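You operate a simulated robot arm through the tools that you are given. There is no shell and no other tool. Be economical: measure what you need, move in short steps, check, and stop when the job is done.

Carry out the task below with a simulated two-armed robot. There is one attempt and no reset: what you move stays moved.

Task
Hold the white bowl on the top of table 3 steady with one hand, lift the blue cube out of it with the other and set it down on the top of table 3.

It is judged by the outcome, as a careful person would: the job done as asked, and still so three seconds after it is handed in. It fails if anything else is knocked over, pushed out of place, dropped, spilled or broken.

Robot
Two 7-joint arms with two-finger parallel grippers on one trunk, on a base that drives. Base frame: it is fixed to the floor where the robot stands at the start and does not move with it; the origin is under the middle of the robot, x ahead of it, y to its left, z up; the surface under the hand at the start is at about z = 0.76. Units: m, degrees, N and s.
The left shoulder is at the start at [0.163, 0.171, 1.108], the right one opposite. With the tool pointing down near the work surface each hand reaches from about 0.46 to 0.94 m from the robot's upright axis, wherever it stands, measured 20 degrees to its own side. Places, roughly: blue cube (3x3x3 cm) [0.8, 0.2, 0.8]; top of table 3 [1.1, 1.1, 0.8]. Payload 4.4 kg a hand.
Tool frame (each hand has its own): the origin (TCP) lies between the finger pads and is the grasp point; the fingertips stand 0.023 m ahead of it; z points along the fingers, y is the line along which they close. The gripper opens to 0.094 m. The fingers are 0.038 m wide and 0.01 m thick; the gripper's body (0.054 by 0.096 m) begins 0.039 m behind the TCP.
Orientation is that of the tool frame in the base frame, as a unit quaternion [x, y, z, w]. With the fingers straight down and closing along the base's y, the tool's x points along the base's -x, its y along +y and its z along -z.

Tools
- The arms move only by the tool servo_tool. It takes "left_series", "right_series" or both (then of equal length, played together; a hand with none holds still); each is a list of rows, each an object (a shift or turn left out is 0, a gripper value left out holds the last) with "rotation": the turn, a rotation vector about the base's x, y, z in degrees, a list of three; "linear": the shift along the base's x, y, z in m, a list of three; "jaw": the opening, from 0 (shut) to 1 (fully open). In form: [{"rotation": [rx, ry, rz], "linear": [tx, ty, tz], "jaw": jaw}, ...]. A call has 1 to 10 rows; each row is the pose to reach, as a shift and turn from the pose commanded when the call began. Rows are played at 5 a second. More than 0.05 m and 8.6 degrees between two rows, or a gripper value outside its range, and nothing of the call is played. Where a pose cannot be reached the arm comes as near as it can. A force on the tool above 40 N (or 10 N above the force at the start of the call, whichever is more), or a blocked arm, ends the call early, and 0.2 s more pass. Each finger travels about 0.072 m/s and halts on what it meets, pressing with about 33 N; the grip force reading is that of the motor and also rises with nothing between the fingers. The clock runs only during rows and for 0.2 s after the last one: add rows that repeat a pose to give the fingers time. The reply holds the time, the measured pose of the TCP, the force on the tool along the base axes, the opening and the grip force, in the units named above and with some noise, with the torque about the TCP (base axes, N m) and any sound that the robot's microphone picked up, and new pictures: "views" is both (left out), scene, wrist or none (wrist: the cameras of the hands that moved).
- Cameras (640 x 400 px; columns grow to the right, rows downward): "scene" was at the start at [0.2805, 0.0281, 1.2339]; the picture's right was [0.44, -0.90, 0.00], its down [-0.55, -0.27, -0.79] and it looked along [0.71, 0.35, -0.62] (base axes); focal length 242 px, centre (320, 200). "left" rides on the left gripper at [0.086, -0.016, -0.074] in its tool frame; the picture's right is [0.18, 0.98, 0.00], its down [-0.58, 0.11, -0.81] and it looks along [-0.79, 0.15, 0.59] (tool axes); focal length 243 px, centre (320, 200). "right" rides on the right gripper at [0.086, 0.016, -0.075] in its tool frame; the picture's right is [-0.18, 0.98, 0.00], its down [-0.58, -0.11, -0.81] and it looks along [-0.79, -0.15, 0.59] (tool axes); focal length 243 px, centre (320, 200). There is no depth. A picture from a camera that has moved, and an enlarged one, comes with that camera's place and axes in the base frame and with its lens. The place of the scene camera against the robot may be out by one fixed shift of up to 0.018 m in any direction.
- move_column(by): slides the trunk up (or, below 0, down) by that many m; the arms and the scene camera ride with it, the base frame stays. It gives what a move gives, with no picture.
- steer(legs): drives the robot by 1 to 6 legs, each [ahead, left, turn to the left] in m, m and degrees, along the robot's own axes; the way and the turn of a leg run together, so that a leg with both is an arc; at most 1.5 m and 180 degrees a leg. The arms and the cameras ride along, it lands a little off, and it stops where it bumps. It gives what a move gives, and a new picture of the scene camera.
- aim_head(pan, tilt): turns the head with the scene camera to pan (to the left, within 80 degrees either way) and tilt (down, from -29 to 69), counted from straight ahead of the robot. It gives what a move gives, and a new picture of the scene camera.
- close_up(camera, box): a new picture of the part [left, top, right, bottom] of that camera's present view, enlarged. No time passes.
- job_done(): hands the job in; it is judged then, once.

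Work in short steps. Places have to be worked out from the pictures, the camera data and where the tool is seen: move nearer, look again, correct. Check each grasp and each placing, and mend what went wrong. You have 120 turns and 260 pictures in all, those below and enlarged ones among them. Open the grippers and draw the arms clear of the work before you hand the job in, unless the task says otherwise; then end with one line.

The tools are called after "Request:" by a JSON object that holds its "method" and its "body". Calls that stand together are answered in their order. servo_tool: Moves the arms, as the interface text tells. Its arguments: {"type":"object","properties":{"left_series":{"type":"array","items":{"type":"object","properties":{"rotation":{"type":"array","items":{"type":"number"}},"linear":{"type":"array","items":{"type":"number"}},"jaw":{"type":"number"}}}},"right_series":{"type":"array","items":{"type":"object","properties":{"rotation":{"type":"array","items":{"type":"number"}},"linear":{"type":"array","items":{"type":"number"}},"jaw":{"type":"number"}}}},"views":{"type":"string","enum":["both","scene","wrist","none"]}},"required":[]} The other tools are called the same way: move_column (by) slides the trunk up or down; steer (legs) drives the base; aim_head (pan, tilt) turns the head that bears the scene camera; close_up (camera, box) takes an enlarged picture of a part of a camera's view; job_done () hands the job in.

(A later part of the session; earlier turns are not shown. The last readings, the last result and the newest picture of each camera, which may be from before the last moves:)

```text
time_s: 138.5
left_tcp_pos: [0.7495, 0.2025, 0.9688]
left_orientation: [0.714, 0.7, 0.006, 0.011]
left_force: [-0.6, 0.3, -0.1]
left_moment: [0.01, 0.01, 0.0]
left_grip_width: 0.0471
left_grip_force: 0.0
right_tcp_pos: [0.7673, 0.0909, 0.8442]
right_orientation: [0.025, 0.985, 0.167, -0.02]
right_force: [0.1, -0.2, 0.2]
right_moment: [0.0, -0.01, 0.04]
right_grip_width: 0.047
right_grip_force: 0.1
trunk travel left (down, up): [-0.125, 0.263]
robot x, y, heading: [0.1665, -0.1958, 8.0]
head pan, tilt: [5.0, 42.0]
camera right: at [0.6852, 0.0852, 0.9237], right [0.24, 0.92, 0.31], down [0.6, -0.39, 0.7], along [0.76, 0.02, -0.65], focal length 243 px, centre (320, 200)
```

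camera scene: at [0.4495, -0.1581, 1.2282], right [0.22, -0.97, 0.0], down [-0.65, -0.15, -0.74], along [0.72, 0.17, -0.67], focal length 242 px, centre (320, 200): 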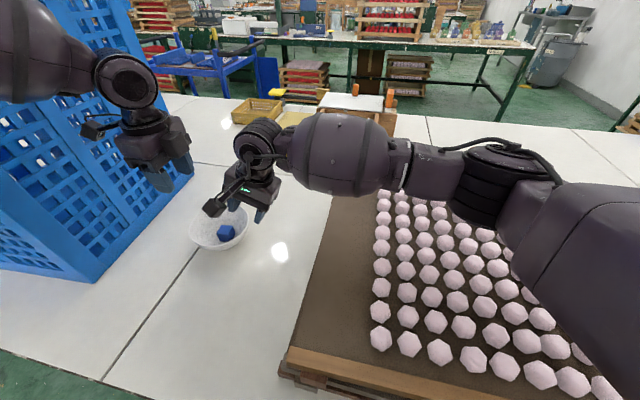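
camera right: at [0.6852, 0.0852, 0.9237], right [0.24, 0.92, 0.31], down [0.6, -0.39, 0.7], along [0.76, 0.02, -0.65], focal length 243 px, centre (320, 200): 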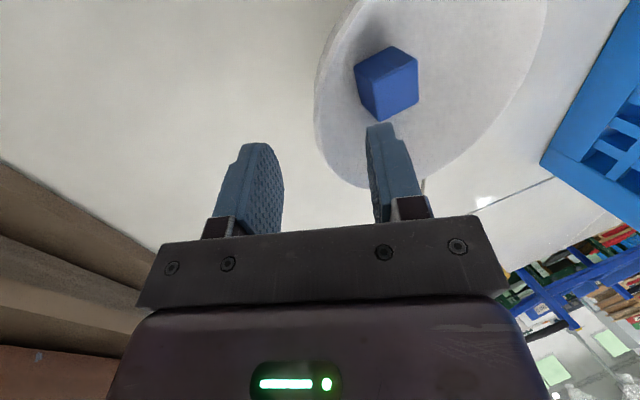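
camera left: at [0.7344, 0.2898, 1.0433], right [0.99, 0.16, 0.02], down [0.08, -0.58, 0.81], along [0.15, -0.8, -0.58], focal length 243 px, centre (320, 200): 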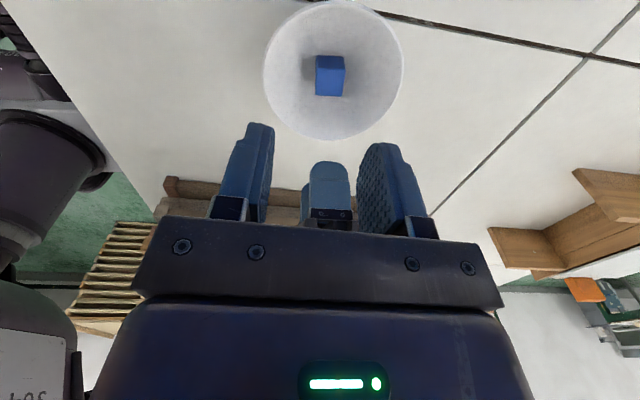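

The rim is centred between the pads. I go down the last stretch and close.

Request:
{"method": "servo_tool", "body": {"right_series": [{"linear": [-0.001, 0.003, -0.009]}, {"linear": [-0.001, 0.006, -0.018]}, {"linear": [-0.001, 0.006, -0.018]}, {"linear": [-0.001, 0.006, -0.018], "jaw": 0.35}, {"linear": [-0.001, 0.006, -0.018], "jaw": 0.2}, {"linear": [-0.001, 0.006, -0.018], "jaw": 0.1}, {"linear": [-0.001, 0.006, -0.018], "jaw": 0.0}, {"linear": [-0.001, 0.006, -0.018], "jaw": 0.0}], "views": "wrist"}}

Request:
{"method": "close_up", "body": {"camera": "scene", "box": [140, 150, 340, 275]}}

Request:
{"method": "close_up", "body": {"camera": "left", "box": [240, 0, 440, 125]}}

```text
time_s: 140.3
left_tcp_pos: [0.7508, 0.2023, 0.9686]
left_orientation: [0.714, 0.7, 0.006, 0.011]
left_force: [0.0, -0.2, 0.7]
left_moment: [-0.01, 0.02, 0.0]
left_grip_width: 0.0469
left_grip_force: 0.2
right_tcp_pos: [0.7653, 0.0959, 0.8263]
right_orientation: [0.025, 0.985, 0.168, -0.02]
right_force: [0.2, 1.5, 2.2]
right_moment: [0.06, 0.14, 0.0]
right_grip_width: 0.003
right_grip_force: 32.9
trunk travel left (down, up): [-0.125, 0.263]
robot x, y, heading: [0.1678, -0.1963, 7.6]
head pan, tilt: [5.0, 42.0]
camera right: at [0.6836, 0.0915, 0.9056], right [0.24, 0.92, 0.31], down [0.6, -0.39, 0.7], along [0.76, 0.02, -0.65], focal length 243 px, centre (320, 200)
```

right: 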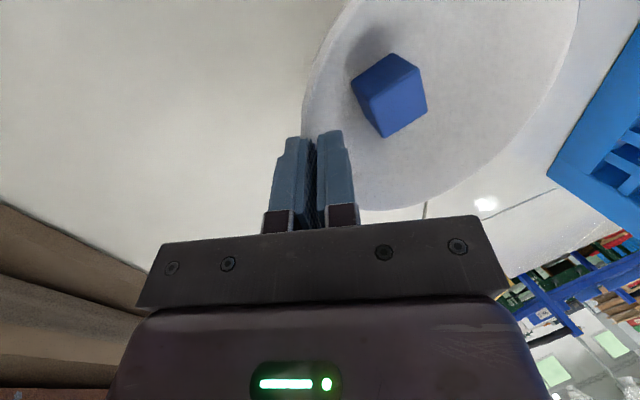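

```text
3.20 times, centred on (240, 212) of scene
camera zoom: at [0.4498, -0.1578, 1.228], right [0.22, -0.97, 0.0], down [-0.65, -0.15, -0.74], along [0.72, 0.17, -0.67], focal length 776 px, centre (576, 160)
```

zoom: 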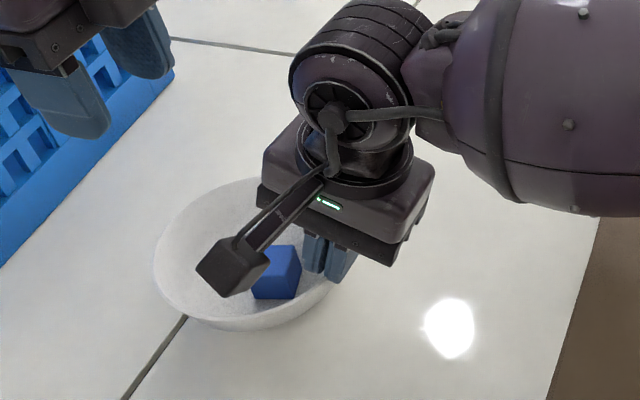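

```text
3.20 times, centred on (340, 62) of left
camera zoom: at [0.7345, 0.2901, 1.0427], right [0.99, 0.16, 0.02], down [0.08, -0.58, 0.81], along [0.15, -0.8, -0.58], focal length 776 px, centre (256, 640)
```

zoom: 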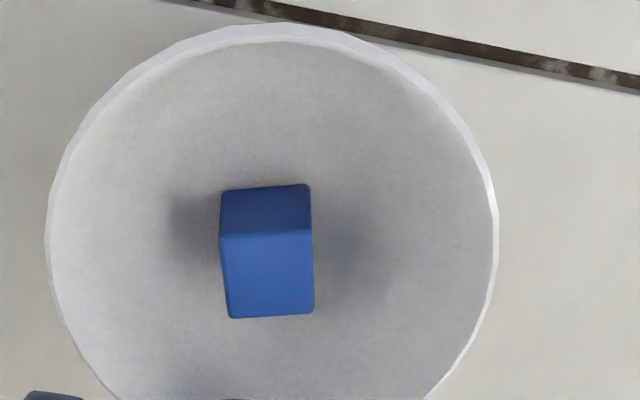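

The right hand holds the bowl, which is still level. From above, the cube's top centre is at about (0.767, 0.157), turned about +14°. I turn the left hand to match, place it above the cube, and then add a small lean away from the right hand.

Request:
{"method": "servo_tool", "body": {"left_series": [{"linear": [0.005, -0.013, -0.01], "rotation": [0, 0, 5]}, {"linear": [0.01, -0.026, -0.025], "rotation": [0, 0, 10]}, {"linear": [0.014, -0.039, -0.04], "rotation": [0, 0, 14]}, {"linear": [0.014, -0.039, -0.05], "rotation": [0, 0, 14]}, {"linear": [0.014, -0.039, -0.05], "rotation": [0, 0, 14]}], "views": "none"}}

Request:
{"method": "servo_tool", "body": {"left_series": [{"rotation": [-3.9, -0.9, 0]}, {"rotation": [-7.8, -1.8, 0], "linear": [0, 0, -0.01]}, {"rotation": [-7.8, -1.8, 0], "linear": [0, 0, -0.02]}, {"rotation": [-7.8, -1.8, 0], "linear": [0, 0, -0.02]}], "views": "both"}}

Request:
{"method": "close_up", "body": {"camera": "left", "box": [220, 0, 420, 125]}}

```text
time_s: 141.5
left_tcp_pos: [0.7631, 0.1617, 0.9175]
left_orientation: [0.623, 0.782, 0.007, 0.011]
left_force: [0.1, -0.4, -0.3]
left_moment: [-0.03, 0.02, -0.06]
left_grip_width: 0.0469
left_grip_force: 0.1
right_tcp_pos: [0.7658, 0.0977, 0.8258]
right_orientation: [0.024, 0.985, 0.167, -0.02]
right_force: [-0.6, -0.5, 4.4]
right_moment: [0.1, 0.16, 0.05]
right_grip_width: 0.0032
right_grip_force: 33.2
trunk travel left (down, up): [-0.125, 0.263]
robot x, y, heading: [0.1701, -0.1919, 7.9]
head pan, tilt: [5.0, 42.0]
```

```text
time_s: 142.5
left_tcp_pos: [0.7633, 0.1632, 0.8989]
left_orientation: [0.62, 0.781, -0.035, 0.066]
left_force: [-0.4, 0.4, 0.0]
left_moment: [0.02, -0.01, -0.02]
left_grip_width: 0.0471
left_grip_force: 0.1
right_tcp_pos: [0.7651, 0.0963, 0.8264]
right_orientation: [0.025, 0.985, 0.167, -0.02]
right_force: [-0.7, -0.3, 4.5]
right_moment: [0.03, 0.17, 0.02]
right_grip_width: 0.0028
right_grip_force: 32.7
trunk travel left (down, up): [-0.125, 0.263]
robot x, y, heading: [0.1652, -0.1925, 8.0]
head pan, tilt: [5.0, 42.0]
camera scene: at [0.4497, -0.158, 1.228], right [0.22, -0.97, 0.0], down [-0.65, -0.15, -0.74], along [0.72, 0.17, -0.67], focal length 242 px, centre (320, 200)
camera left: at [0.7256, 0.2531, 0.9596], right [0.92, 0.4, 0.0], down [0.19, -0.43, 0.88], along [0.35, -0.81, -0.47], focal length 243 px, centre (320, 200)
```

scene: 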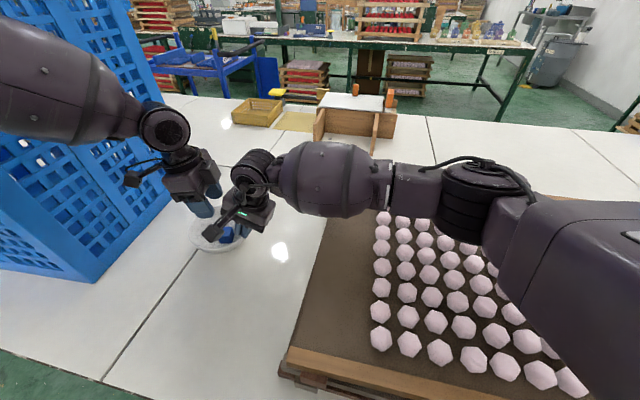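
left: 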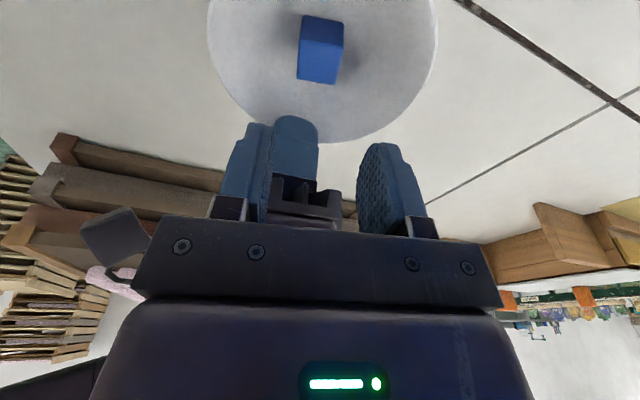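

```text
3.20 times, centred on (320, 62) of left
camera zoom: at [0.7256, 0.2531, 0.9596], right [0.92, 0.4, 0.0], down [0.19, -0.43, 0.88], along [0.35, -0.81, -0.47], focal length 776 px, centre (320, 640)
```

zoom: 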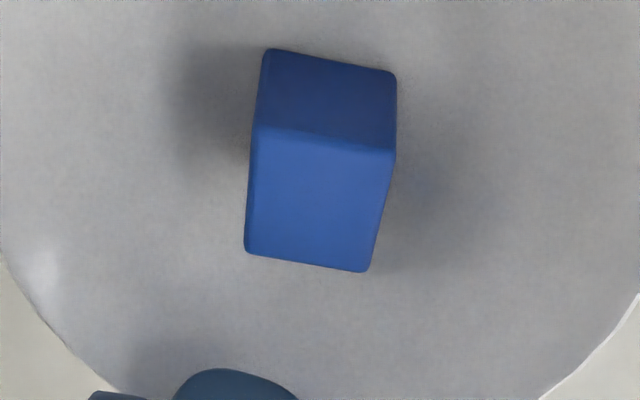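

The fingers are lined up with the cube to within about 1 mm and 1°. I narrow the opening slightly and descend to z of about 0.805, watching the forces.

Request:
{"method": "servo_tool", "body": {"left_series": [{"linear": [0.001, -0.001, -0.025], "jaw": 0.44}, {"linear": [0.001, -0.001, -0.05], "jaw": 0.44}, {"linear": [0.001, -0.001, -0.07], "jaw": 0.44}, {"linear": [0.001, -0.001, -0.085], "jaw": 0.44}, {"linear": [0.001, -0.001, -0.094], "jaw": 0.44}, {"linear": [0.001, -0.001, -0.094], "jaw": 0.44}], "views": "both"}}

Request:
{"method": "close_up", "body": {"camera": "scene", "box": [140, 150, 340, 275]}}

```text
time_s: 143.3
left_tcp_pos: [0.766, 0.1654, 0.8406]
left_orientation: [0.618, 0.783, -0.03, 0.07]
left_force: [-0.7, 6.7, 2.6]
left_moment: [-0.5, -0.01, -0.06]
left_grip_width: 0.0414
left_grip_force: 0.0
right_tcp_pos: [0.7664, 0.0926, 0.8248]
right_orientation: [0.025, 0.986, 0.162, -0.019]
right_force: [0.1, -4.5, 9.6]
right_moment: [0.83, 0.32, 0.06]
right_grip_width: 0.0037
right_grip_force: 32.7
trunk travel left (down, up): [-0.125, 0.263]
robot x, y, heading: [0.1687, -0.1966, 8.1]
head pan, tilt: [5.0, 42.0]
stopped in row 4 (left hand): the force on the tool passed its limit at 57 N (the readings are from after the stop); the commanded pose is now the measured one
camera scene: at [0.4466, -0.1594, 1.2292], right [0.22, -0.97, 0.0], down [-0.65, -0.15, -0.74], along [0.73, 0.17, -0.67], focal length 242 px, centre (320, 200)
camera left: at [0.7264, 0.2547, 0.8998], right [0.91, 0.41, 0.01], down [0.18, -0.43, 0.89], along [0.37, -0.81, -0.46], focal length 243 px, centre (320, 200)
```

scene: 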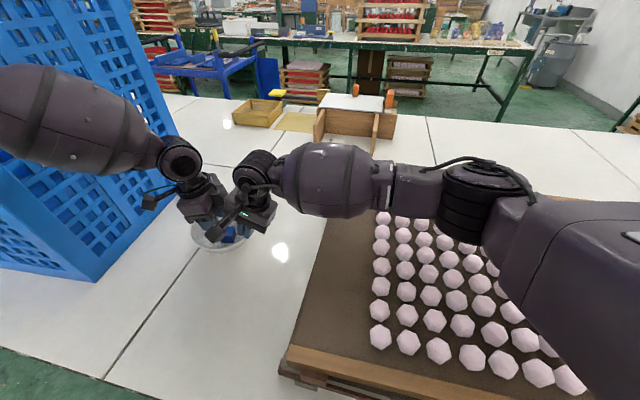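
left: 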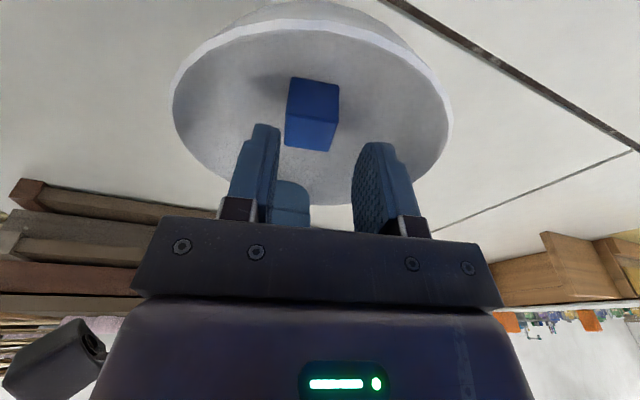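

```text
3.20 times, centred on (240, 212) of scene
camera zoom: at [0.4466, -0.1594, 1.2292], right [0.22, -0.97, 0.0], down [-0.65, -0.15, -0.74], along [0.73, 0.17, -0.67], focal length 776 px, centre (576, 160)
```

zoom: 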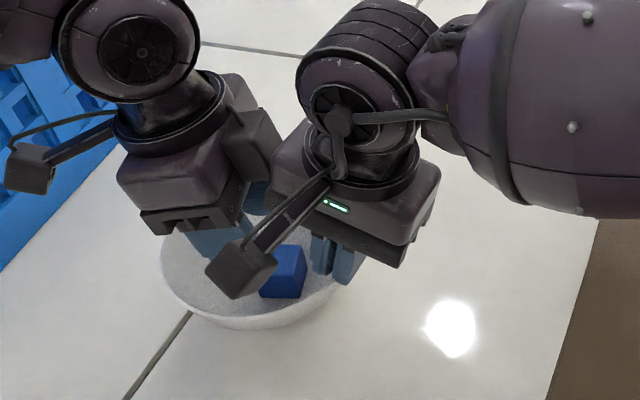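

The left gripper's body touched the right one, because it is thicker on that side than I assumed. I lift back up and lean the left hand 12° more away from the right hand.

Request:
{"method": "servo_tool", "body": {"left_series": [{"linear": [0, 0.003, 0.02]}, {"linear": [-0.002, 0, 0.045]}, {"linear": [-0.003, -0.002, 0.06]}, {"linear": [-0.003, -0.002, 0.06], "rotation": [-4.5, -1, 0]}, {"linear": [-0.003, -0.002, 0.06], "rotation": [-9, -2, 0]}, {"linear": [-0.003, -0.002, 0.06], "rotation": [-12, -2.8, 0]}, {"linear": [-0.003, -0.002, 0.06], "rotation": [-12, -2.8, 0]}], "views": "wrist"}}

Request:
{"method": "close_up", "body": {"camera": "left", "box": [220, 0, 420, 125]}}

```text
time_s: 144.9
left_tcp_pos: [0.7644, 0.1538, 0.8993]
left_orientation: [0.611, 0.771, -0.097, 0.15]
left_force: [0.3, 0.6, -0.2]
left_moment: [0.03, 0.01, -0.02]
left_grip_width: 0.0412
left_grip_force: 0.1
right_tcp_pos: [0.7663, 0.0862, 0.8225]
right_orientation: [0.026, 0.986, 0.164, -0.021]
right_force: [-2.0, 2.9, 8.7]
right_moment: [0.48, 0.14, 0.08]
right_grip_width: 0.0037
right_grip_force: 33.0
trunk travel left (down, up): [-0.125, 0.263]
robot x, y, heading: [0.1664, -0.195, 7.8]
head pan, tilt: [5.0, 42.0]
camera left: at [0.7235, 0.2552, 0.9385], right [0.92, 0.4, -0.03], down [0.14, -0.24, 0.96], along [0.38, -0.89, -0.27], focal length 243 px, centre (320, 200)
```

left: 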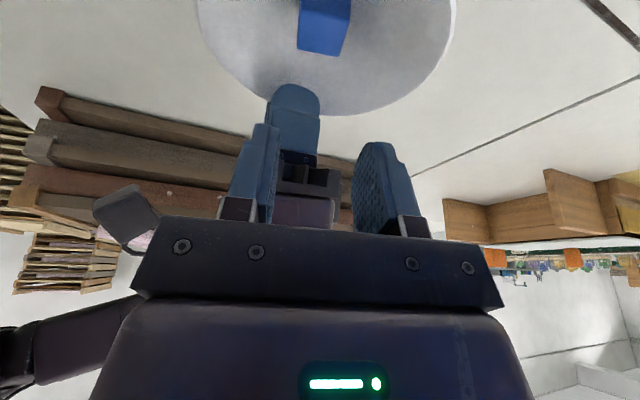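

```text
3.20 times, centred on (320, 62) of left
camera zoom: at [0.7235, 0.2552, 0.9385], right [0.92, 0.4, -0.03], down [0.14, -0.24, 0.96], along [0.38, -0.89, -0.27], focal length 776 px, centre (320, 640)
```

zoom: 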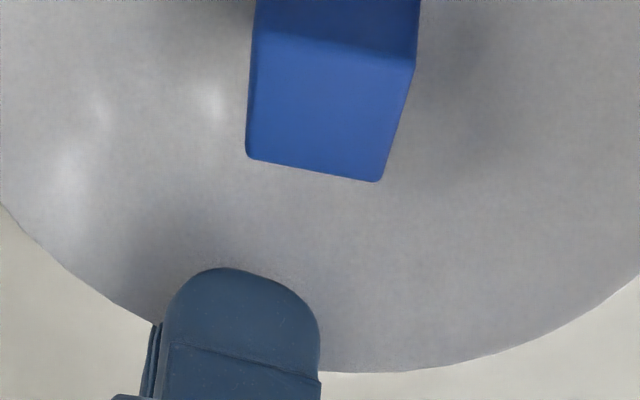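

The bowl moved about 1 cm with the right hand, which still holds it. The cube is now at about (0.767, 0.146), and my fingers are already lined up with it. I descend in two stages.

Request:
{"method": "servo_tool", "body": {"left_series": [{"linear": [0, 0, -0.02]}, {"linear": [0, 0, -0.04]}, {"linear": [0.001, 0, -0.055]}, {"linear": [0.001, 0, -0.055]}], "views": "wrist"}}

Request:
{"method": "close_up", "body": {"camera": "scene", "box": [140, 150, 340, 275]}}

```text
time_s: 145.9
left_tcp_pos: [0.761, 0.1612, 0.8453]
left_orientation: [0.608, 0.773, -0.095, 0.151]
left_force: [0.4, 1.1, 0.4]
left_moment: [-0.03, 0.01, 0.04]
left_grip_width: 0.0415
left_grip_force: 0.1
right_tcp_pos: [0.7634, 0.0885, 0.8245]
right_orientation: [0.025, 0.986, 0.164, -0.019]
right_force: [-0.1, -0.2, -1.6]
right_moment: [-0.15, 0.01, 0.0]
right_grip_width: 0.003
right_grip_force: 32.7
trunk travel left (down, up): [-0.125, 0.263]
robot x, y, heading: [0.1701, -0.1919, 8.1]
head pan, tilt: [5.0, 42.0]
camera left: at [0.718, 0.2604, 0.8842], right [0.91, 0.41, -0.03], down [0.13, -0.24, 0.96], along [0.38, -0.88, -0.27], focal length 243 px, centre (320, 200)
```

left: 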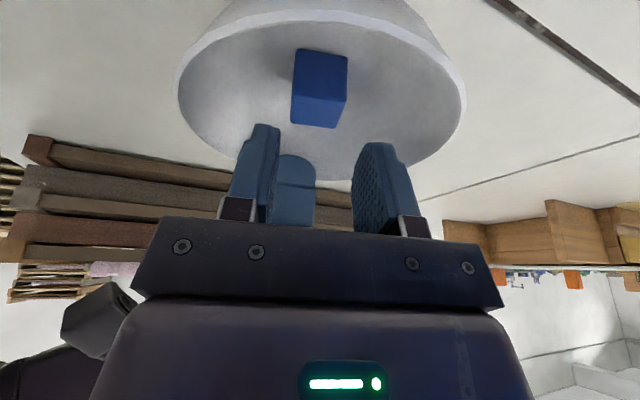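

```text
3.20 times, centred on (240, 212) of scene
camera zoom: at [0.4434, -0.1642, 1.2297], right [0.22, -0.97, 0.0], down [-0.65, -0.15, -0.75], along [0.73, 0.17, -0.66], focal length 776 px, centre (576, 160)
```

zoom: 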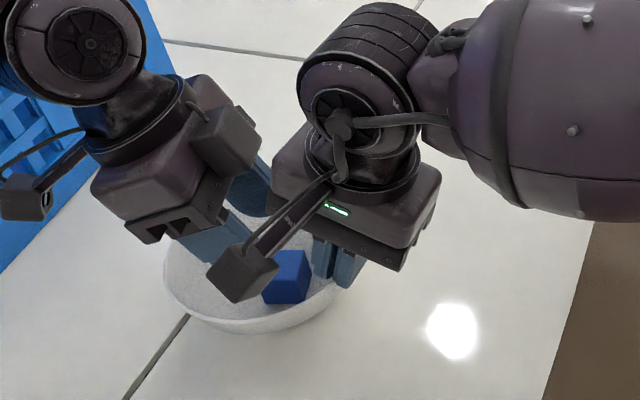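

The scene camera shifted by several millimetres, so the left arm may be brushing the crates. I look before going on.

Request:
{"method": "aim_head", "body": {"pan": 35, "tilt": 30}}

```text
time_s: 146.9
left_tcp_pos: [0.7613, 0.1596, 0.8451]
left_orientation: [0.61, 0.772, -0.096, 0.152]
left_force: [-1.0, -0.1, -0.3]
left_moment: [0.01, 0.0, -0.05]
left_grip_width: 0.0412
left_grip_force: 0.1
right_tcp_pos: [0.7634, 0.09, 0.825]
right_orientation: [0.025, 0.986, 0.164, -0.019]
right_force: [-0.3, -0.1, -3.1]
right_moment: [-0.13, 0.01, -0.02]
right_grip_width: 0.003
right_grip_force: 33.7
trunk travel left (down, up): [-0.125, 0.263]
robot x, y, heading: [0.1638, -0.1955, 8.0]
head pan, tilt: [35.0, 30.0]
camera scene: at [0.4277, -0.1211, 1.2482], right [0.68, -0.73, 0.0], down [-0.36, -0.34, -0.87], along [0.64, 0.59, -0.49], focal length 242 px, centre (320, 200)
```

scene: 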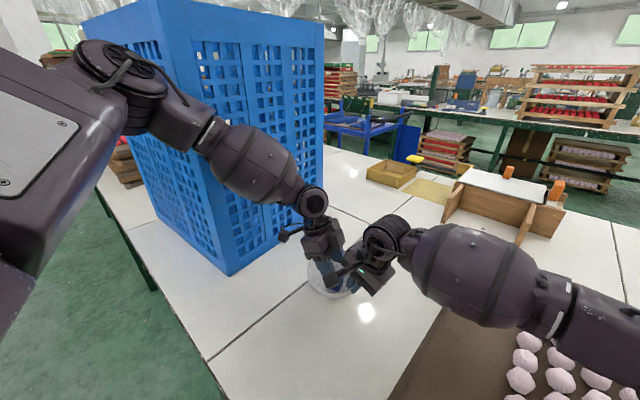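

The forearm bulge is at the crate's corner edge, touching lightly; the crate hasn't moved. I take 6° off the lean to bring the forearm away from it, which still leaves about 1 cm to the right gripper.

Request:
{"method": "servo_tool", "body": {"left_series": [{"rotation": [2, 0.45, 0], "linear": [0, -0.001, 0]}, {"rotation": [4, 0.9, 0], "linear": [0, -0.002, 0]}, {"rotation": [5.85, 1.35, 0], "linear": [0, -0.003, 0]}, {"rotation": [5.85, 1.35, 0], "linear": [0, -0.003, 0]}], "views": "wrist"}}

Request:
{"method": "close_up", "body": {"camera": "left", "box": [220, 20, 420, 145]}}

```text
time_s: 147.9
left_tcp_pos: [0.7629, 0.1588, 0.8415]
left_orientation: [0.615, 0.778, -0.066, 0.112]
left_force: [0.0, 0.6, -0.5]
left_moment: [0.01, 0.01, 0.01]
left_grip_width: 0.0415
left_grip_force: 0.1
right_tcp_pos: [0.7675, 0.0931, 0.8225]
right_orientation: [0.026, 0.986, 0.162, -0.02]
right_force: [0.8, -1.6, 23.8]
right_moment: [0.57, 0.15, -0.01]
right_grip_width: 0.0034
right_grip_force: 32.1
trunk travel left (down, up): [-0.125, 0.263]
robot x, y, heading: [0.1667, -0.194, 7.8]
head pan, tilt: [35.0, 30.0]
camera left: at [0.7234, 0.255, 0.8911], right [0.91, 0.41, -0.01], down [0.16, -0.33, 0.93], along [0.37, -0.85, -0.37], focal length 243 px, centre (320, 200)
```

left: 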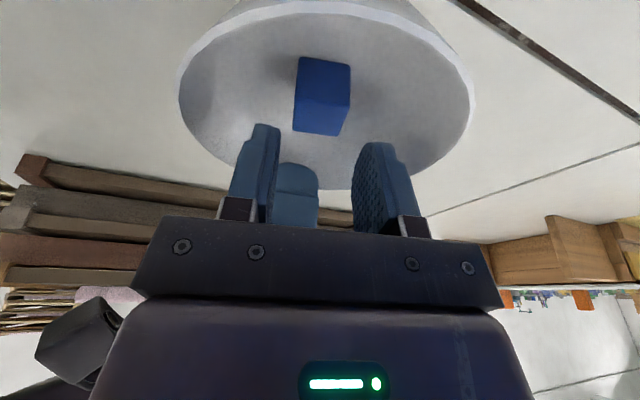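

```text
3.20 times, centred on (320, 82) of left
camera zoom: at [0.7234, 0.255, 0.8911], right [0.91, 0.41, -0.01], down [0.16, -0.33, 0.93], along [0.37, -0.85, -0.37], focal length 776 px, centre (320, 576)
```

zoom: 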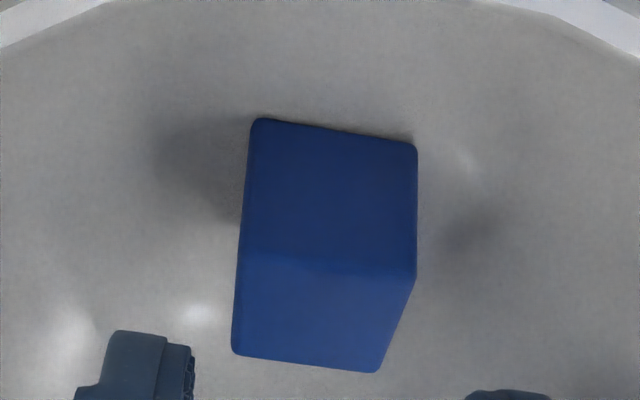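

Contact gone; the cube is at (0.766, 0.155), aligned. I relax the right hand's downward push by 3 mm and descend to z of 0.805.

Request:
{"method": "servo_tool", "body": {"left_series": [{"linear": [0.001, 0, 0]}, {"linear": [0.002, 0.001, -0.012]}, {"linear": [0.002, 0.001, -0.024]}, {"linear": [0.002, 0.001, -0.036]}, {"linear": [0.002, 0.001, -0.036]}], "right_series": [{"linear": [0, 0, 0.002]}, {"linear": [0, 0, 0.002]}, {"linear": [0, 0, 0.002]}, {"linear": [0, 0, 0.002]}, {"linear": [0, 0, 0.002]}], "views": "wrist"}}

```text
time_s: 149.1
left_tcp_pos: [0.7649, 0.1592, 0.8089]
left_orientation: [0.614, 0.779, -0.063, 0.114]
left_force: [0.1, 0.0, -0.3]
left_moment: [0.01, -0.01, 0.0]
left_grip_width: 0.0415
left_grip_force: 0.1
right_tcp_pos: [0.7638, 0.0905, 0.8269]
right_orientation: [0.025, 0.986, 0.162, -0.019]
right_force: [-0.2, 0.5, -2.2]
right_moment: [-0.16, 0.01, 0.01]
right_grip_width: 0.0031
right_grip_force: 32.7
trunk travel left (down, up): [-0.125, 0.263]
robot x, y, heading: [0.1676, -0.1897, 7.9]
head pan, tilt: [35.0, 30.0]
camera right: at [0.6794, 0.0863, 0.906], right [0.24, 0.92, 0.3], down [0.6, -0.39, 0.7], along [0.77, 0.01, -0.64], focal length 243 px, centre (320, 200)
camera left: at [0.7231, 0.2557, 0.8588], right [0.91, 0.41, -0.01], down [0.15, -0.33, 0.93], along [0.38, -0.85, -0.37], focal length 243 px, centre (320, 200)
```

right: 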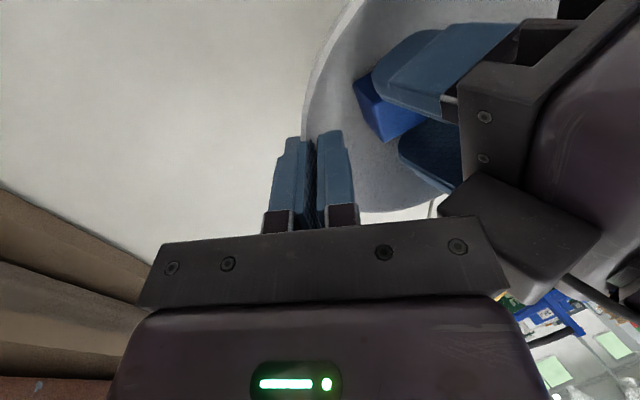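
left: 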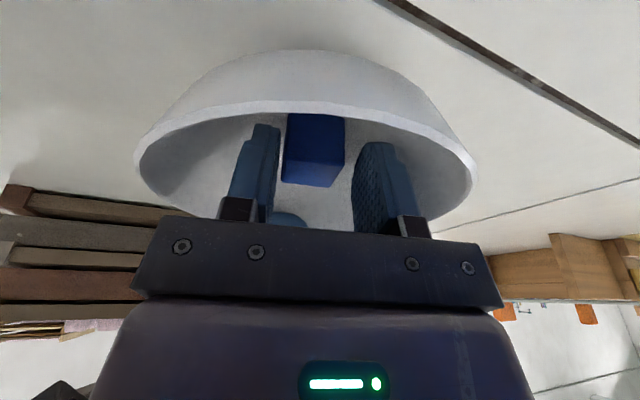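

The fingers straddle the cube with no contact. I go 4 mm lower and close on it, easing the bowl back onto the table at the same time.

Request:
{"method": "servo_tool", "body": {"left_series": [{"linear": [0, 0, -0.004]}, {"linear": [0, 0, -0.004], "jaw": 0.36}, {"linear": [0, 0, -0.004], "jaw": 0.3}, {"linear": [0, 0, -0.004], "jaw": 0.2}, {"linear": [0, 0, -0.004], "jaw": 0.2}, {"linear": [0, 0, -0.004], "jaw": 0.2}], "right_series": [{"linear": [0, 0, -0.0015]}, {"linear": [0, 0, -0.0015]}, {"linear": [0, 0, -0.0015]}, {"linear": [0, 0, -0.0015]}, {"linear": [0, 0, -0.0015]}, {"linear": [0, 0, -0.0015]}], "views": "wrist"}}

```text
time_s: 150.5
left_tcp_pos: [0.7649, 0.159, 0.806]
left_orientation: [0.615, 0.778, -0.064, 0.112]
left_force: [-0.3, -1.5, 1.7]
left_moment: [-0.08, 0.04, 0.04]
left_grip_width: 0.0288
left_grip_force: 33.5
right_tcp_pos: [0.7634, 0.0908, 0.8254]
right_orientation: [0.026, 0.986, 0.163, -0.019]
right_force: [1.2, 0.1, -3.6]
right_moment: [-0.18, -0.07, -0.01]
right_grip_width: 0.0032
right_grip_force: 33.2
trunk travel left (down, up): [-0.125, 0.263]
robot x, y, heading: [0.1673, -0.1962, 7.8]
head pan, tilt: [35.0, 30.0]
camera right: at [0.6804, 0.0854, 0.9051], right [0.24, 0.92, 0.31], down [0.6, -0.39, 0.7], along [0.77, 0.01, -0.64], focal length 243 px, centre (320, 200)
camera left: at [0.7234, 0.2542, 0.8552], right [0.91, 0.41, -0.01], down [0.15, -0.33, 0.93], along [0.38, -0.85, -0.37], focal length 243 px, centre (320, 200)
```

right: 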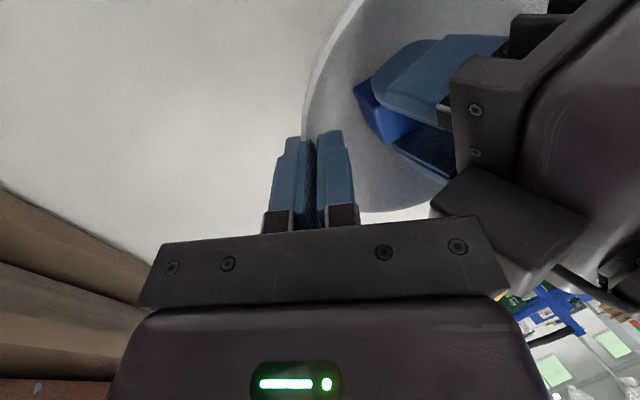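
left: 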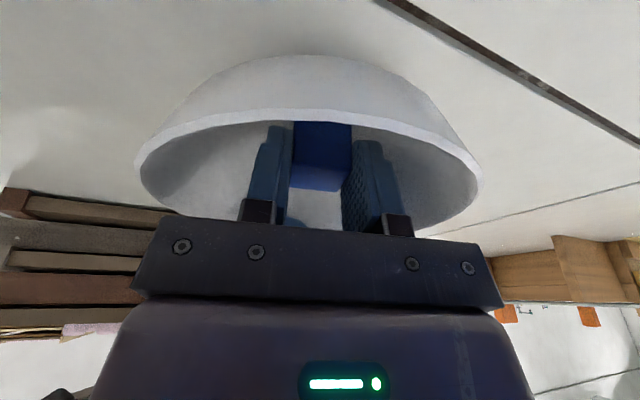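

The cube is gripped: 0.029 m at 33 N. I lift it straight up 10 cm while the right hand keeps holding the bowl.

Request:
{"method": "servo_tool", "body": {"left_series": [{"linear": [0, 0, 0.015]}, {"linear": [0, 0.001, 0.035]}, {"linear": [0, 0.002, 0.055]}, {"linear": [0, 0.002, 0.08]}, {"linear": [0, 0.002, 0.1]}, {"linear": [0, 0.002, 0.1]}], "views": "both"}}

```text
time_s: 151.9
left_tcp_pos: [0.7671, 0.1619, 0.8999]
left_orientation: [0.615, 0.778, -0.066, 0.112]
left_force: [-0.6, 0.8, -0.7]
left_moment: [-0.01, -0.03, -0.01]
left_grip_width: 0.0288
left_grip_force: 32.8
right_tcp_pos: [0.7678, 0.0923, 0.8216]
right_orientation: [0.027, 0.986, 0.162, -0.02]
right_force: [7.9, -1.4, 20.2]
right_moment: [0.54, -0.31, -0.27]
right_grip_width: 0.0034
right_grip_force: 32.7
trunk travel left (down, up): [-0.125, 0.263]
robot x, y, heading: [0.1689, -0.1939, 8.0]
head pan, tilt: [35.0, 30.0]
camera scene: at [0.4337, -0.1154, 1.2466], right [0.68, -0.73, 0.0], down [-0.37, -0.34, -0.87], along [0.63, 0.59, -0.5], focal length 242 px, centre (320, 200)
camera left: at [0.7258, 0.2582, 0.9501], right [0.91, 0.41, -0.01], down [0.16, -0.33, 0.93], along [0.37, -0.85, -0.37], focal length 243 px, centre (320, 200)
```

scene: 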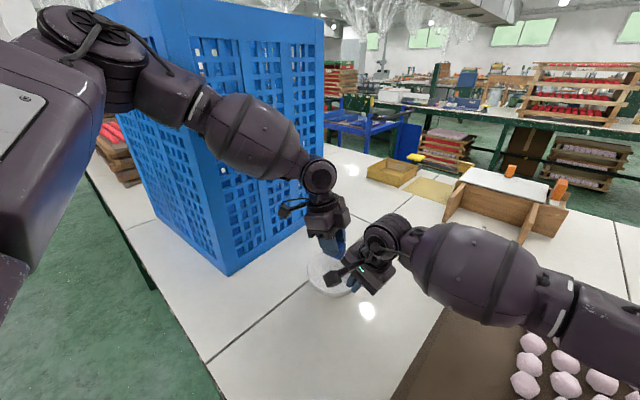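
left: 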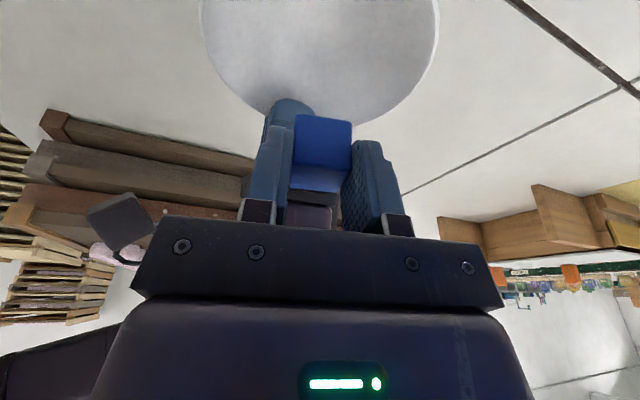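

The cube is out and firmly held, and the bowl stays put. I relax the right hand's push slightly and carry the cube, clear above the rim, toward free table at (0.60, 0.235).

Request:
{"method": "servo_tool", "body": {"left_series": [{"linear": [-0.01, 0.015, 0.01]}, {"linear": [-0.035, 0.035, 0.015]}, {"linear": [-0.065, 0.055, 0.015]}, {"linear": [-0.1, 0.065, 0.015]}, {"linear": [-0.135, 0.072, 0.01]}, {"linear": [-0.167, 0.073, 0.0]}, {"linear": [-0.167, 0.073, 0.0]}], "right_series": [{"linear": [0, 0, 0.002]}, {"linear": [0, 0, 0.002]}, {"linear": [0, 0, 0.002]}, {"linear": [0, 0, 0.002]}, {"linear": [0, 0, 0.002]}, {"linear": [0, 0, 0.002]}, {"linear": [0, 0, 0.002]}], "views": "both"}}

```text
time_s: 153.5
left_tcp_pos: [0.6019, 0.242, 0.9019]
left_orientation: [0.613, 0.779, -0.066, 0.111]
left_force: [0.0, 0.7, -0.5]
left_moment: [-0.03, 0.02, 0.04]
left_grip_width: 0.0289
left_grip_force: 33.3
right_tcp_pos: [0.7679, 0.0938, 0.8224]
right_orientation: [0.026, 0.987, 0.159, -0.02]
right_force: [0.7, -0.9, 4.0]
right_moment: [-0.08, -0.02, -0.04]
right_grip_width: 0.003
right_grip_force: 33.0
trunk travel left (down, up): [-0.125, 0.263]
robot x, y, heading: [0.1668, -0.192, 8.0]
head pan, tilt: [35.0, 30.0]
camera scene: at [0.4335, -0.1133, 1.2465], right [0.68, -0.73, 0.0], down [-0.37, -0.34, -0.87], along [0.63, 0.59, -0.5], focal length 242 px, centre (320, 200)
camera right: at [0.6849, 0.09, 0.9026], right [0.24, 0.92, 0.3], down [0.6, -0.39, 0.7], along [0.76, 0.01, -0.65], focal length 243 px, centre (320, 200)
camera left: at [0.5599, 0.3367, 0.9515], right [0.91, 0.41, -0.01], down [0.16, -0.33, 0.93], along [0.38, -0.85, -0.37], focal length 243 px, centre (320, 200)
```

scene: 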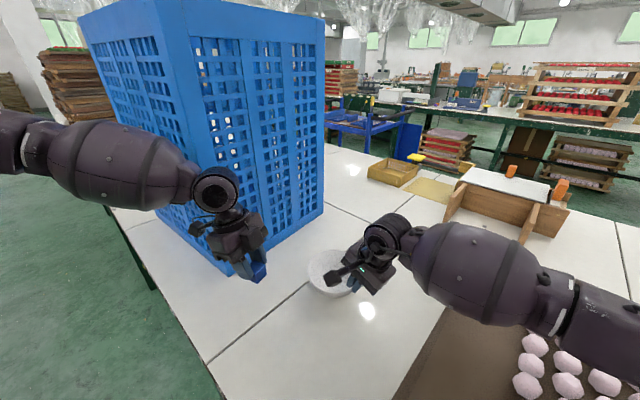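
right: 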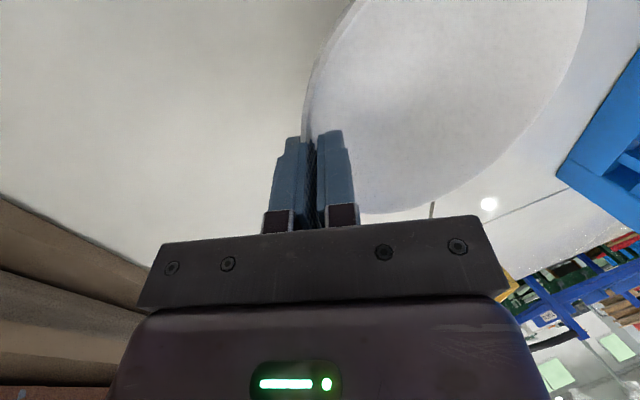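
left: 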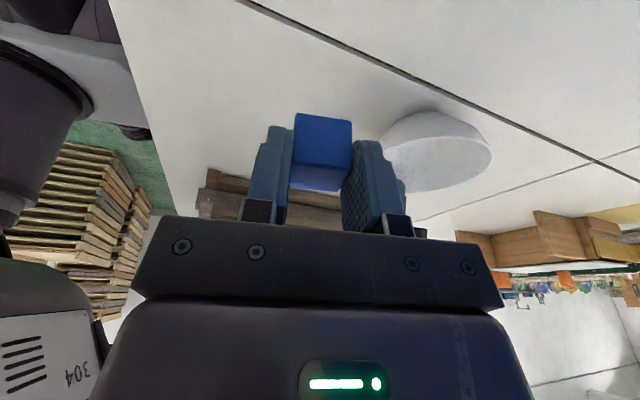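

The cube is over free table. I lower it, slowly at the end.

Request:
{"method": "servo_tool", "body": {"left_series": [{"linear": [0, 0, -0.03]}, {"linear": [0, 0, -0.06]}, {"linear": [0, 0, -0.08]}, {"linear": [0, 0, -0.09]}, {"linear": [0, 0, -0.095]}, {"linear": [0, 0, -0.098]}, {"linear": [0, 0, -0.098]}], "views": "wrist"}}

Request:
{"method": "close_up", "body": {"camera": "scene", "box": [180, 220, 340, 320]}}

```text
time_s: 155.1
left_tcp_pos: [0.5932, 0.2311, 0.8093]
left_orientation: [0.615, 0.778, -0.061, 0.114]
left_force: [0.8, -0.6, 0.2]
left_moment: [0.06, 0.05, 0.02]
left_grip_width: 0.0287
left_grip_force: 32.5
right_tcp_pos: [0.7601, 0.0886, 0.8321]
right_orientation: [0.024, 0.986, 0.164, -0.016]
right_force: [-0.8, 0.1, -1.5]
right_moment: [-0.11, 0.04, -0.02]
right_grip_width: 0.003
right_grip_force: 32.5
trunk travel left (down, up): [-0.125, 0.263]
robot x, y, heading: [0.1688, -0.1922, 8.1]
head pan, tilt: [35.0, 30.0]
camera left: at [0.5522, 0.3265, 0.8602], right [0.91, 0.4, 0.0], down [0.15, -0.33, 0.93], along [0.38, -0.85, -0.37], focal length 243 px, centre (320, 200)
```

left: 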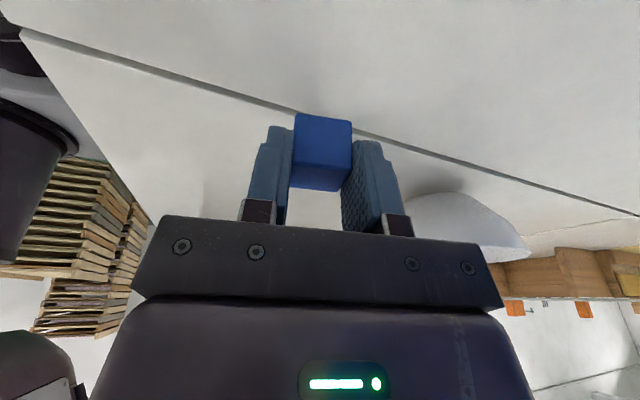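

```text
4.00 times, centred on (260, 270) of scene
camera zoom: at [0.4232, -0.1223, 1.2498], right [0.68, -0.73, 0.0], down [-0.36, -0.33, -0.87], along [0.64, 0.59, -0.49], focal length 969 px, centre (560, -80)
```

zoom: 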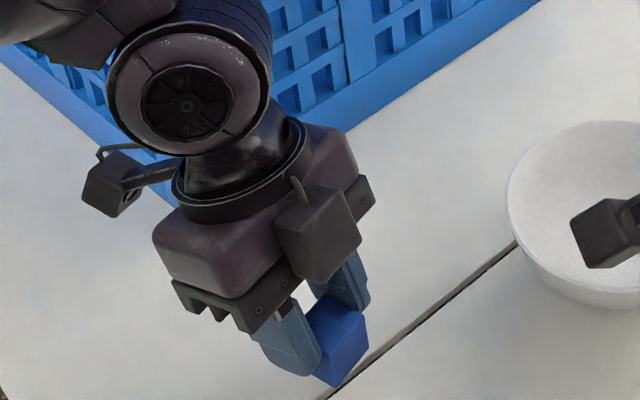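

Something on the left arm is nudging the robot again, probably the wrist against the crate front, and the cube is still about 1 cm above the table. I raise it a little, move 4 cm toward me, and lower again.

Request:
{"method": "servo_tool", "body": {"left_series": [{"linear": [-0.005, 0, 0.02]}, {"linear": [-0.025, 0.0, 0.03]}, {"linear": [-0.045, 0.0, 0.03]}, {"linear": [-0.055, 0.0, 0.02]}, {"linear": [-0.055, 0.0, 0.005]}, {"linear": [-0.055, 0.0, 0.0]}, {"linear": [-0.055, 0.0, 0.0]}], "views": "both"}}

```text
time_s: 156.7
left_tcp_pos: [0.5451, 0.2377, 0.8017]
left_orientation: [0.614, 0.778, -0.066, 0.111]
left_force: [-0.2, -0.9, -0.5]
left_moment: [0.06, -0.01, 0.01]
left_grip_width: 0.0289
left_grip_force: 33.6
right_tcp_pos: [0.7677, 0.0938, 0.8216]
right_orientation: [0.026, 0.986, 0.161, -0.022]
right_force: [0.6, 1.7, 3.0]
right_moment: [0.15, -0.01, -0.02]
right_grip_width: 0.0031
right_grip_force: 33.0
trunk travel left (down, up): [-0.125, 0.263]
robot x, y, heading: [0.1671, -0.1948, 7.8]
head pan, tilt: [35.0, 30.0]
camera scene: at [0.4343, -0.1145, 1.2462], right [0.68, -0.73, 0.0], down [-0.37, -0.34, -0.87], along [0.63, 0.59, -0.5], focal length 242 px, centre (320, 200)
camera left: at [0.5042, 0.3321, 0.8517], right [0.91, 0.41, -0.01], down [0.16, -0.33, 0.93], along [0.37, -0.85, -0.37], focal length 243 px, centre (320, 200)
```

scene: 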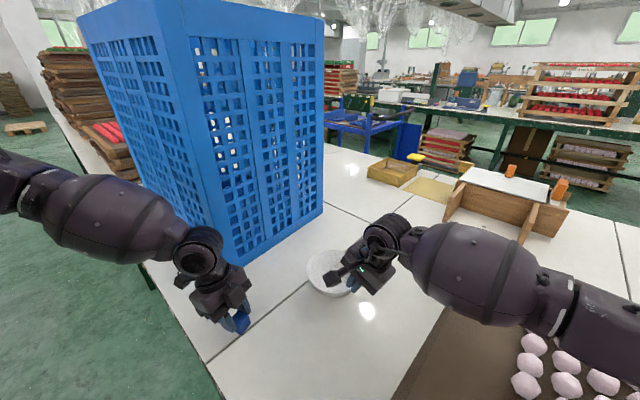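
left: 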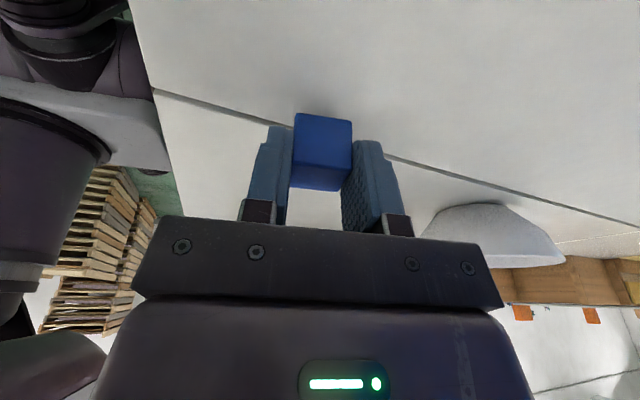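

The robot is upright again and there is no contact. I lower in 3 mm steps until the cube touches.

Request:
{"method": "servo_tool", "body": {"left_series": [{"linear": [0, 0, -0.003]}, {"linear": [0, 0, -0.005]}, {"linear": [0, 0, -0.007]}, {"linear": [0, 0, -0.007]}], "views": "none"}}

Request:
{"method": "close_up", "body": {"camera": "scene", "box": [160, 250, 320, 350]}}

```text
time_s: 157.7
left_tcp_pos: [0.5464, 0.2363, 0.7968]
left_orientation: [0.615, 0.778, -0.065, 0.112]
left_force: [-3.4, 1.7, 20.7]
left_moment: [-0.4, 0.3, -0.04]
left_grip_width: 0.0288
left_grip_force: 33.2
right_tcp_pos: [0.7668, 0.0926, 0.8231]
right_orientation: [0.026, 0.987, 0.16, -0.021]
right_force: [-0.5, -0.1, -2.2]
right_moment: [-0.14, 0.01, 0.01]
right_grip_width: 0.0035
right_grip_force: 32.9
trunk travel left (down, up): [-0.125, 0.263]
robot x, y, heading: [0.1672, -0.1931, 7.8]
head pan, tilt: [35.0, 30.0]
```

```text
4.00 times, centred on (240, 300) of scene
camera zoom: at [0.4333, -0.1153, 1.2468], right [0.68, -0.73, 0.0], down [-0.37, -0.34, -0.87], along [0.63, 0.59, -0.5], focal length 969 px, centre (640, -200)
```

zoom: 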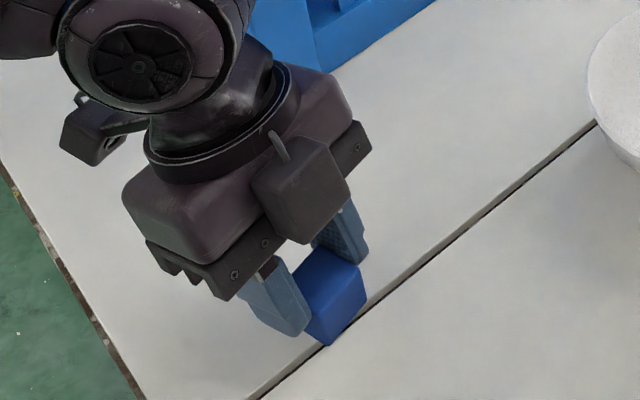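

Touchdown, but right at the panel seam. I lift slightly and set it 2.5 cm further left, clear of the seam.

Request:
{"method": "servo_tool", "body": {"left_series": [{"linear": [0, 0, 0.008]}, {"linear": [0, 0.012, 0.01]}, {"linear": [0, 0.026, 0.01]}, {"linear": [0, 0.026, 0.006]}, {"linear": [0, 0.026, 0.003]}, {"linear": [0, 0.026, 0.0025]}, {"linear": [0, 0.026, 0.0025]}], "views": "none"}}

Request:
{"method": "close_up", "body": {"camera": "scene", "box": [160, 250, 320, 350]}}

```text
time_s: 159.3
left_tcp_pos: [0.5456, 0.2636, 0.7994]
left_orientation: [0.614, 0.778, -0.066, 0.111]
left_force: [0.1, 0.6, -1.6]
left_moment: [-0.02, 0.03, 0.01]
left_grip_width: 0.0289
left_grip_force: 33.3
right_tcp_pos: [0.7676, 0.0936, 0.8223]
right_orientation: [0.027, 0.986, 0.161, -0.021]
right_force: [0.5, 0.1, 1.6]
right_moment: [-0.04, -0.03, -0.01]
right_grip_width: 0.0033
right_grip_force: 32.6
trunk travel left (down, up): [-0.125, 0.263]
robot x, y, heading: [0.1682, -0.199, 8.0]
head pan, tilt: [35.0, 30.0]
```

```text
4.00 times, centred on (240, 300) of scene
camera zoom: at [0.4345, -0.1146, 1.2462], right [0.68, -0.73, 0.0], down [-0.37, -0.34, -0.87], along [0.63, 0.59, -0.5], focal length 969 px, centre (640, -200)
```

zoom: 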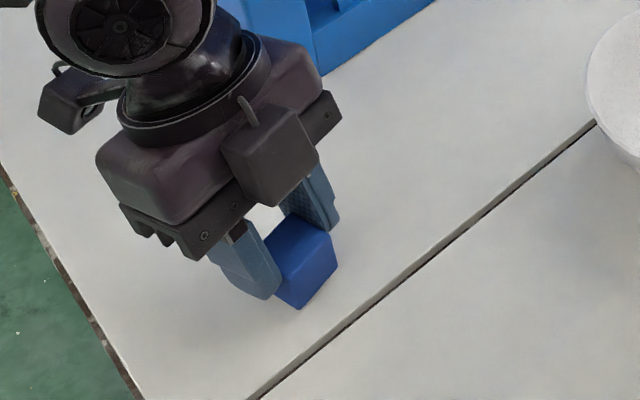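

Clear of the seam and about 1–2 mm above contact. I lower 2 mm, open gently, and withdraw along the tool axis.

Request:
{"method": "servo_tool", "body": {"left_series": [{"linear": [0, 0, -0.002]}, {"linear": [0, 0, -0.002]}, {"linear": [0, 0, -0.002], "jaw": 0.36}, {"linear": [0, 0, -0.002], "jaw": 0.42}, {"linear": [0, 0, -0.002], "jaw": 0.5}, {"linear": [0, 0, -0.001], "jaw": 0.5}], "views": "wrist"}}

```text
time_s: 160.7
left_tcp_pos: [0.5454, 0.2626, 0.797]
left_orientation: [0.614, 0.779, -0.066, 0.11]
left_force: [0.0, 1.0, -0.3]
left_moment: [0.0, 0.04, 0.01]
left_grip_width: 0.0469
left_grip_force: 0.1
right_tcp_pos: [0.769, 0.093, 0.8221]
right_orientation: [0.027, 0.986, 0.16, -0.021]
right_force: [-0.8, -1.3, 0.2]
right_moment: [-0.12, 0.05, -0.01]
right_grip_width: 0.0033
right_grip_force: 32.5
trunk travel left (down, up): [-0.125, 0.263]
robot x, y, heading: [0.1656, -0.1917, 8.3]
head pan, tilt: [35.0, 30.0]
camera left: at [0.5046, 0.3584, 0.8472], right [0.91, 0.41, -0.01], down [0.16, -0.33, 0.93], along [0.37, -0.85, -0.37], focal length 243 px, centre (320, 200)
```

left: 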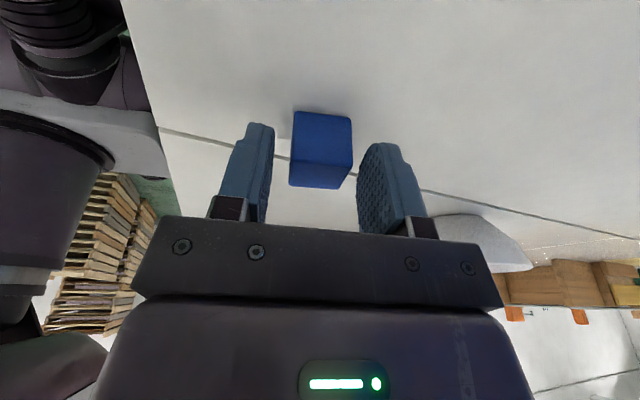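

The cube stands free on the table. I withdraw the left hand upward and back.

Request:
{"method": "servo_tool", "body": {"left_series": [{"linear": [-0.001, 0.004, 0.02]}, {"linear": [-0.002, 0.008, 0.045]}, {"linear": [-0.003, 0.012, 0.075]}, {"linear": [-0.005, 0.01, 0.11]}, {"linear": [-0.015, 0.0, 0.15]}, {"linear": [-0.03, -0.01, 0.18]}, {"linear": [-0.05, -0.01, 0.2]}], "views": "scene"}}

Request:
{"method": "servo_tool", "body": {"right_series": [{"linear": [0, 0, -0.001]}, {"linear": [0, 0, -0.001], "jaw": 0.1}, {"linear": [0, 0, -0.001], "jaw": 0.2}, {"linear": [0, 0, -0.001], "jaw": 0.35}, {"linear": [0, 0, -0.001], "jaw": 0.45}, {"linear": [0, 0, -0.001], "jaw": 0.45}], "views": "wrist"}}

```text
time_s: 162.3
left_tcp_pos: [0.4969, 0.258, 0.9977]
left_orientation: [0.614, 0.778, -0.067, 0.111]
left_force: [0.9, -0.8, 0.0]
left_moment: [-0.02, -0.01, -0.01]
left_grip_width: 0.0468
left_grip_force: 0.1
left hand out of reach, approached as far as the arm can: row 7
right_tcp_pos: [0.7661, 0.0932, 0.8226]
right_orientation: [0.025, 0.987, 0.16, -0.021]
right_force: [0.5, -0.3, -1.2]
right_moment: [-0.18, 0.03, -0.01]
right_grip_width: 0.0032
right_grip_force: 32.8
trunk travel left (down, up): [-0.125, 0.263]
robot x, y, heading: [0.1664, -0.1882, 8.0]
head pan, tilt: [35.0, 30.0]
camera scene: at [0.4341, -0.1147, 1.2463], right [0.68, -0.73, 0.0], down [-0.37, -0.34, -0.87], along [0.63, 0.59, -0.5], focal length 242 px, centre (320, 200)
```

scene: 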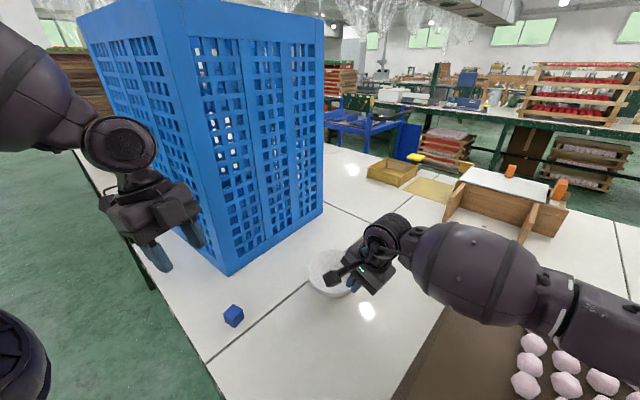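

```text
time_s: 163.7
left_tcp_pos: [0.4976, 0.2588, 0.997]
left_orientation: [0.614, 0.778, -0.068, 0.111]
left_force: [0.5, 0.4, -0.5]
left_moment: [0.0, -0.03, -0.01]
left_grip_width: 0.0469
left_grip_force: 0.0
right_tcp_pos: [0.7685, 0.0932, 0.8211]
right_orientation: [0.027, 0.987, 0.16, -0.021]
right_force: [0.5, -0.6, 0.2]
right_moment: [0.02, 0.0, -0.04]
right_grip_width: 0.0422
right_grip_force: 0.0
trunk travel left (down, up): [-0.125, 0.263]
robot x, y, heading: [0.1648, -0.1948, 7.9]
head pan, tilt: [35.0, 30.0]
camera right: at [0.6847, 0.0893, 0.9012], right [0.24, 0.92, 0.3], down [0.6, -0.39, 0.7], along [0.76, 0.01, -0.65], focal length 243 px, centre (320, 200)
```

right: 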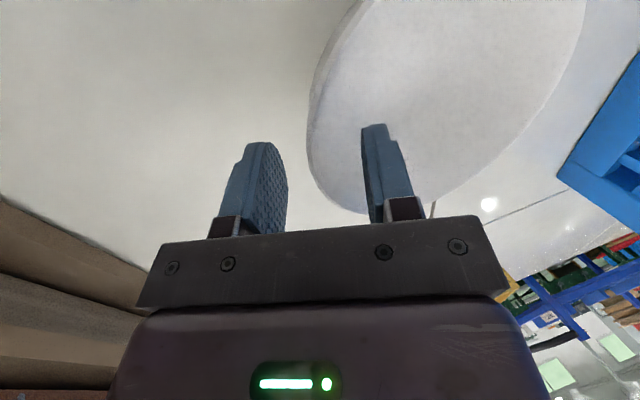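

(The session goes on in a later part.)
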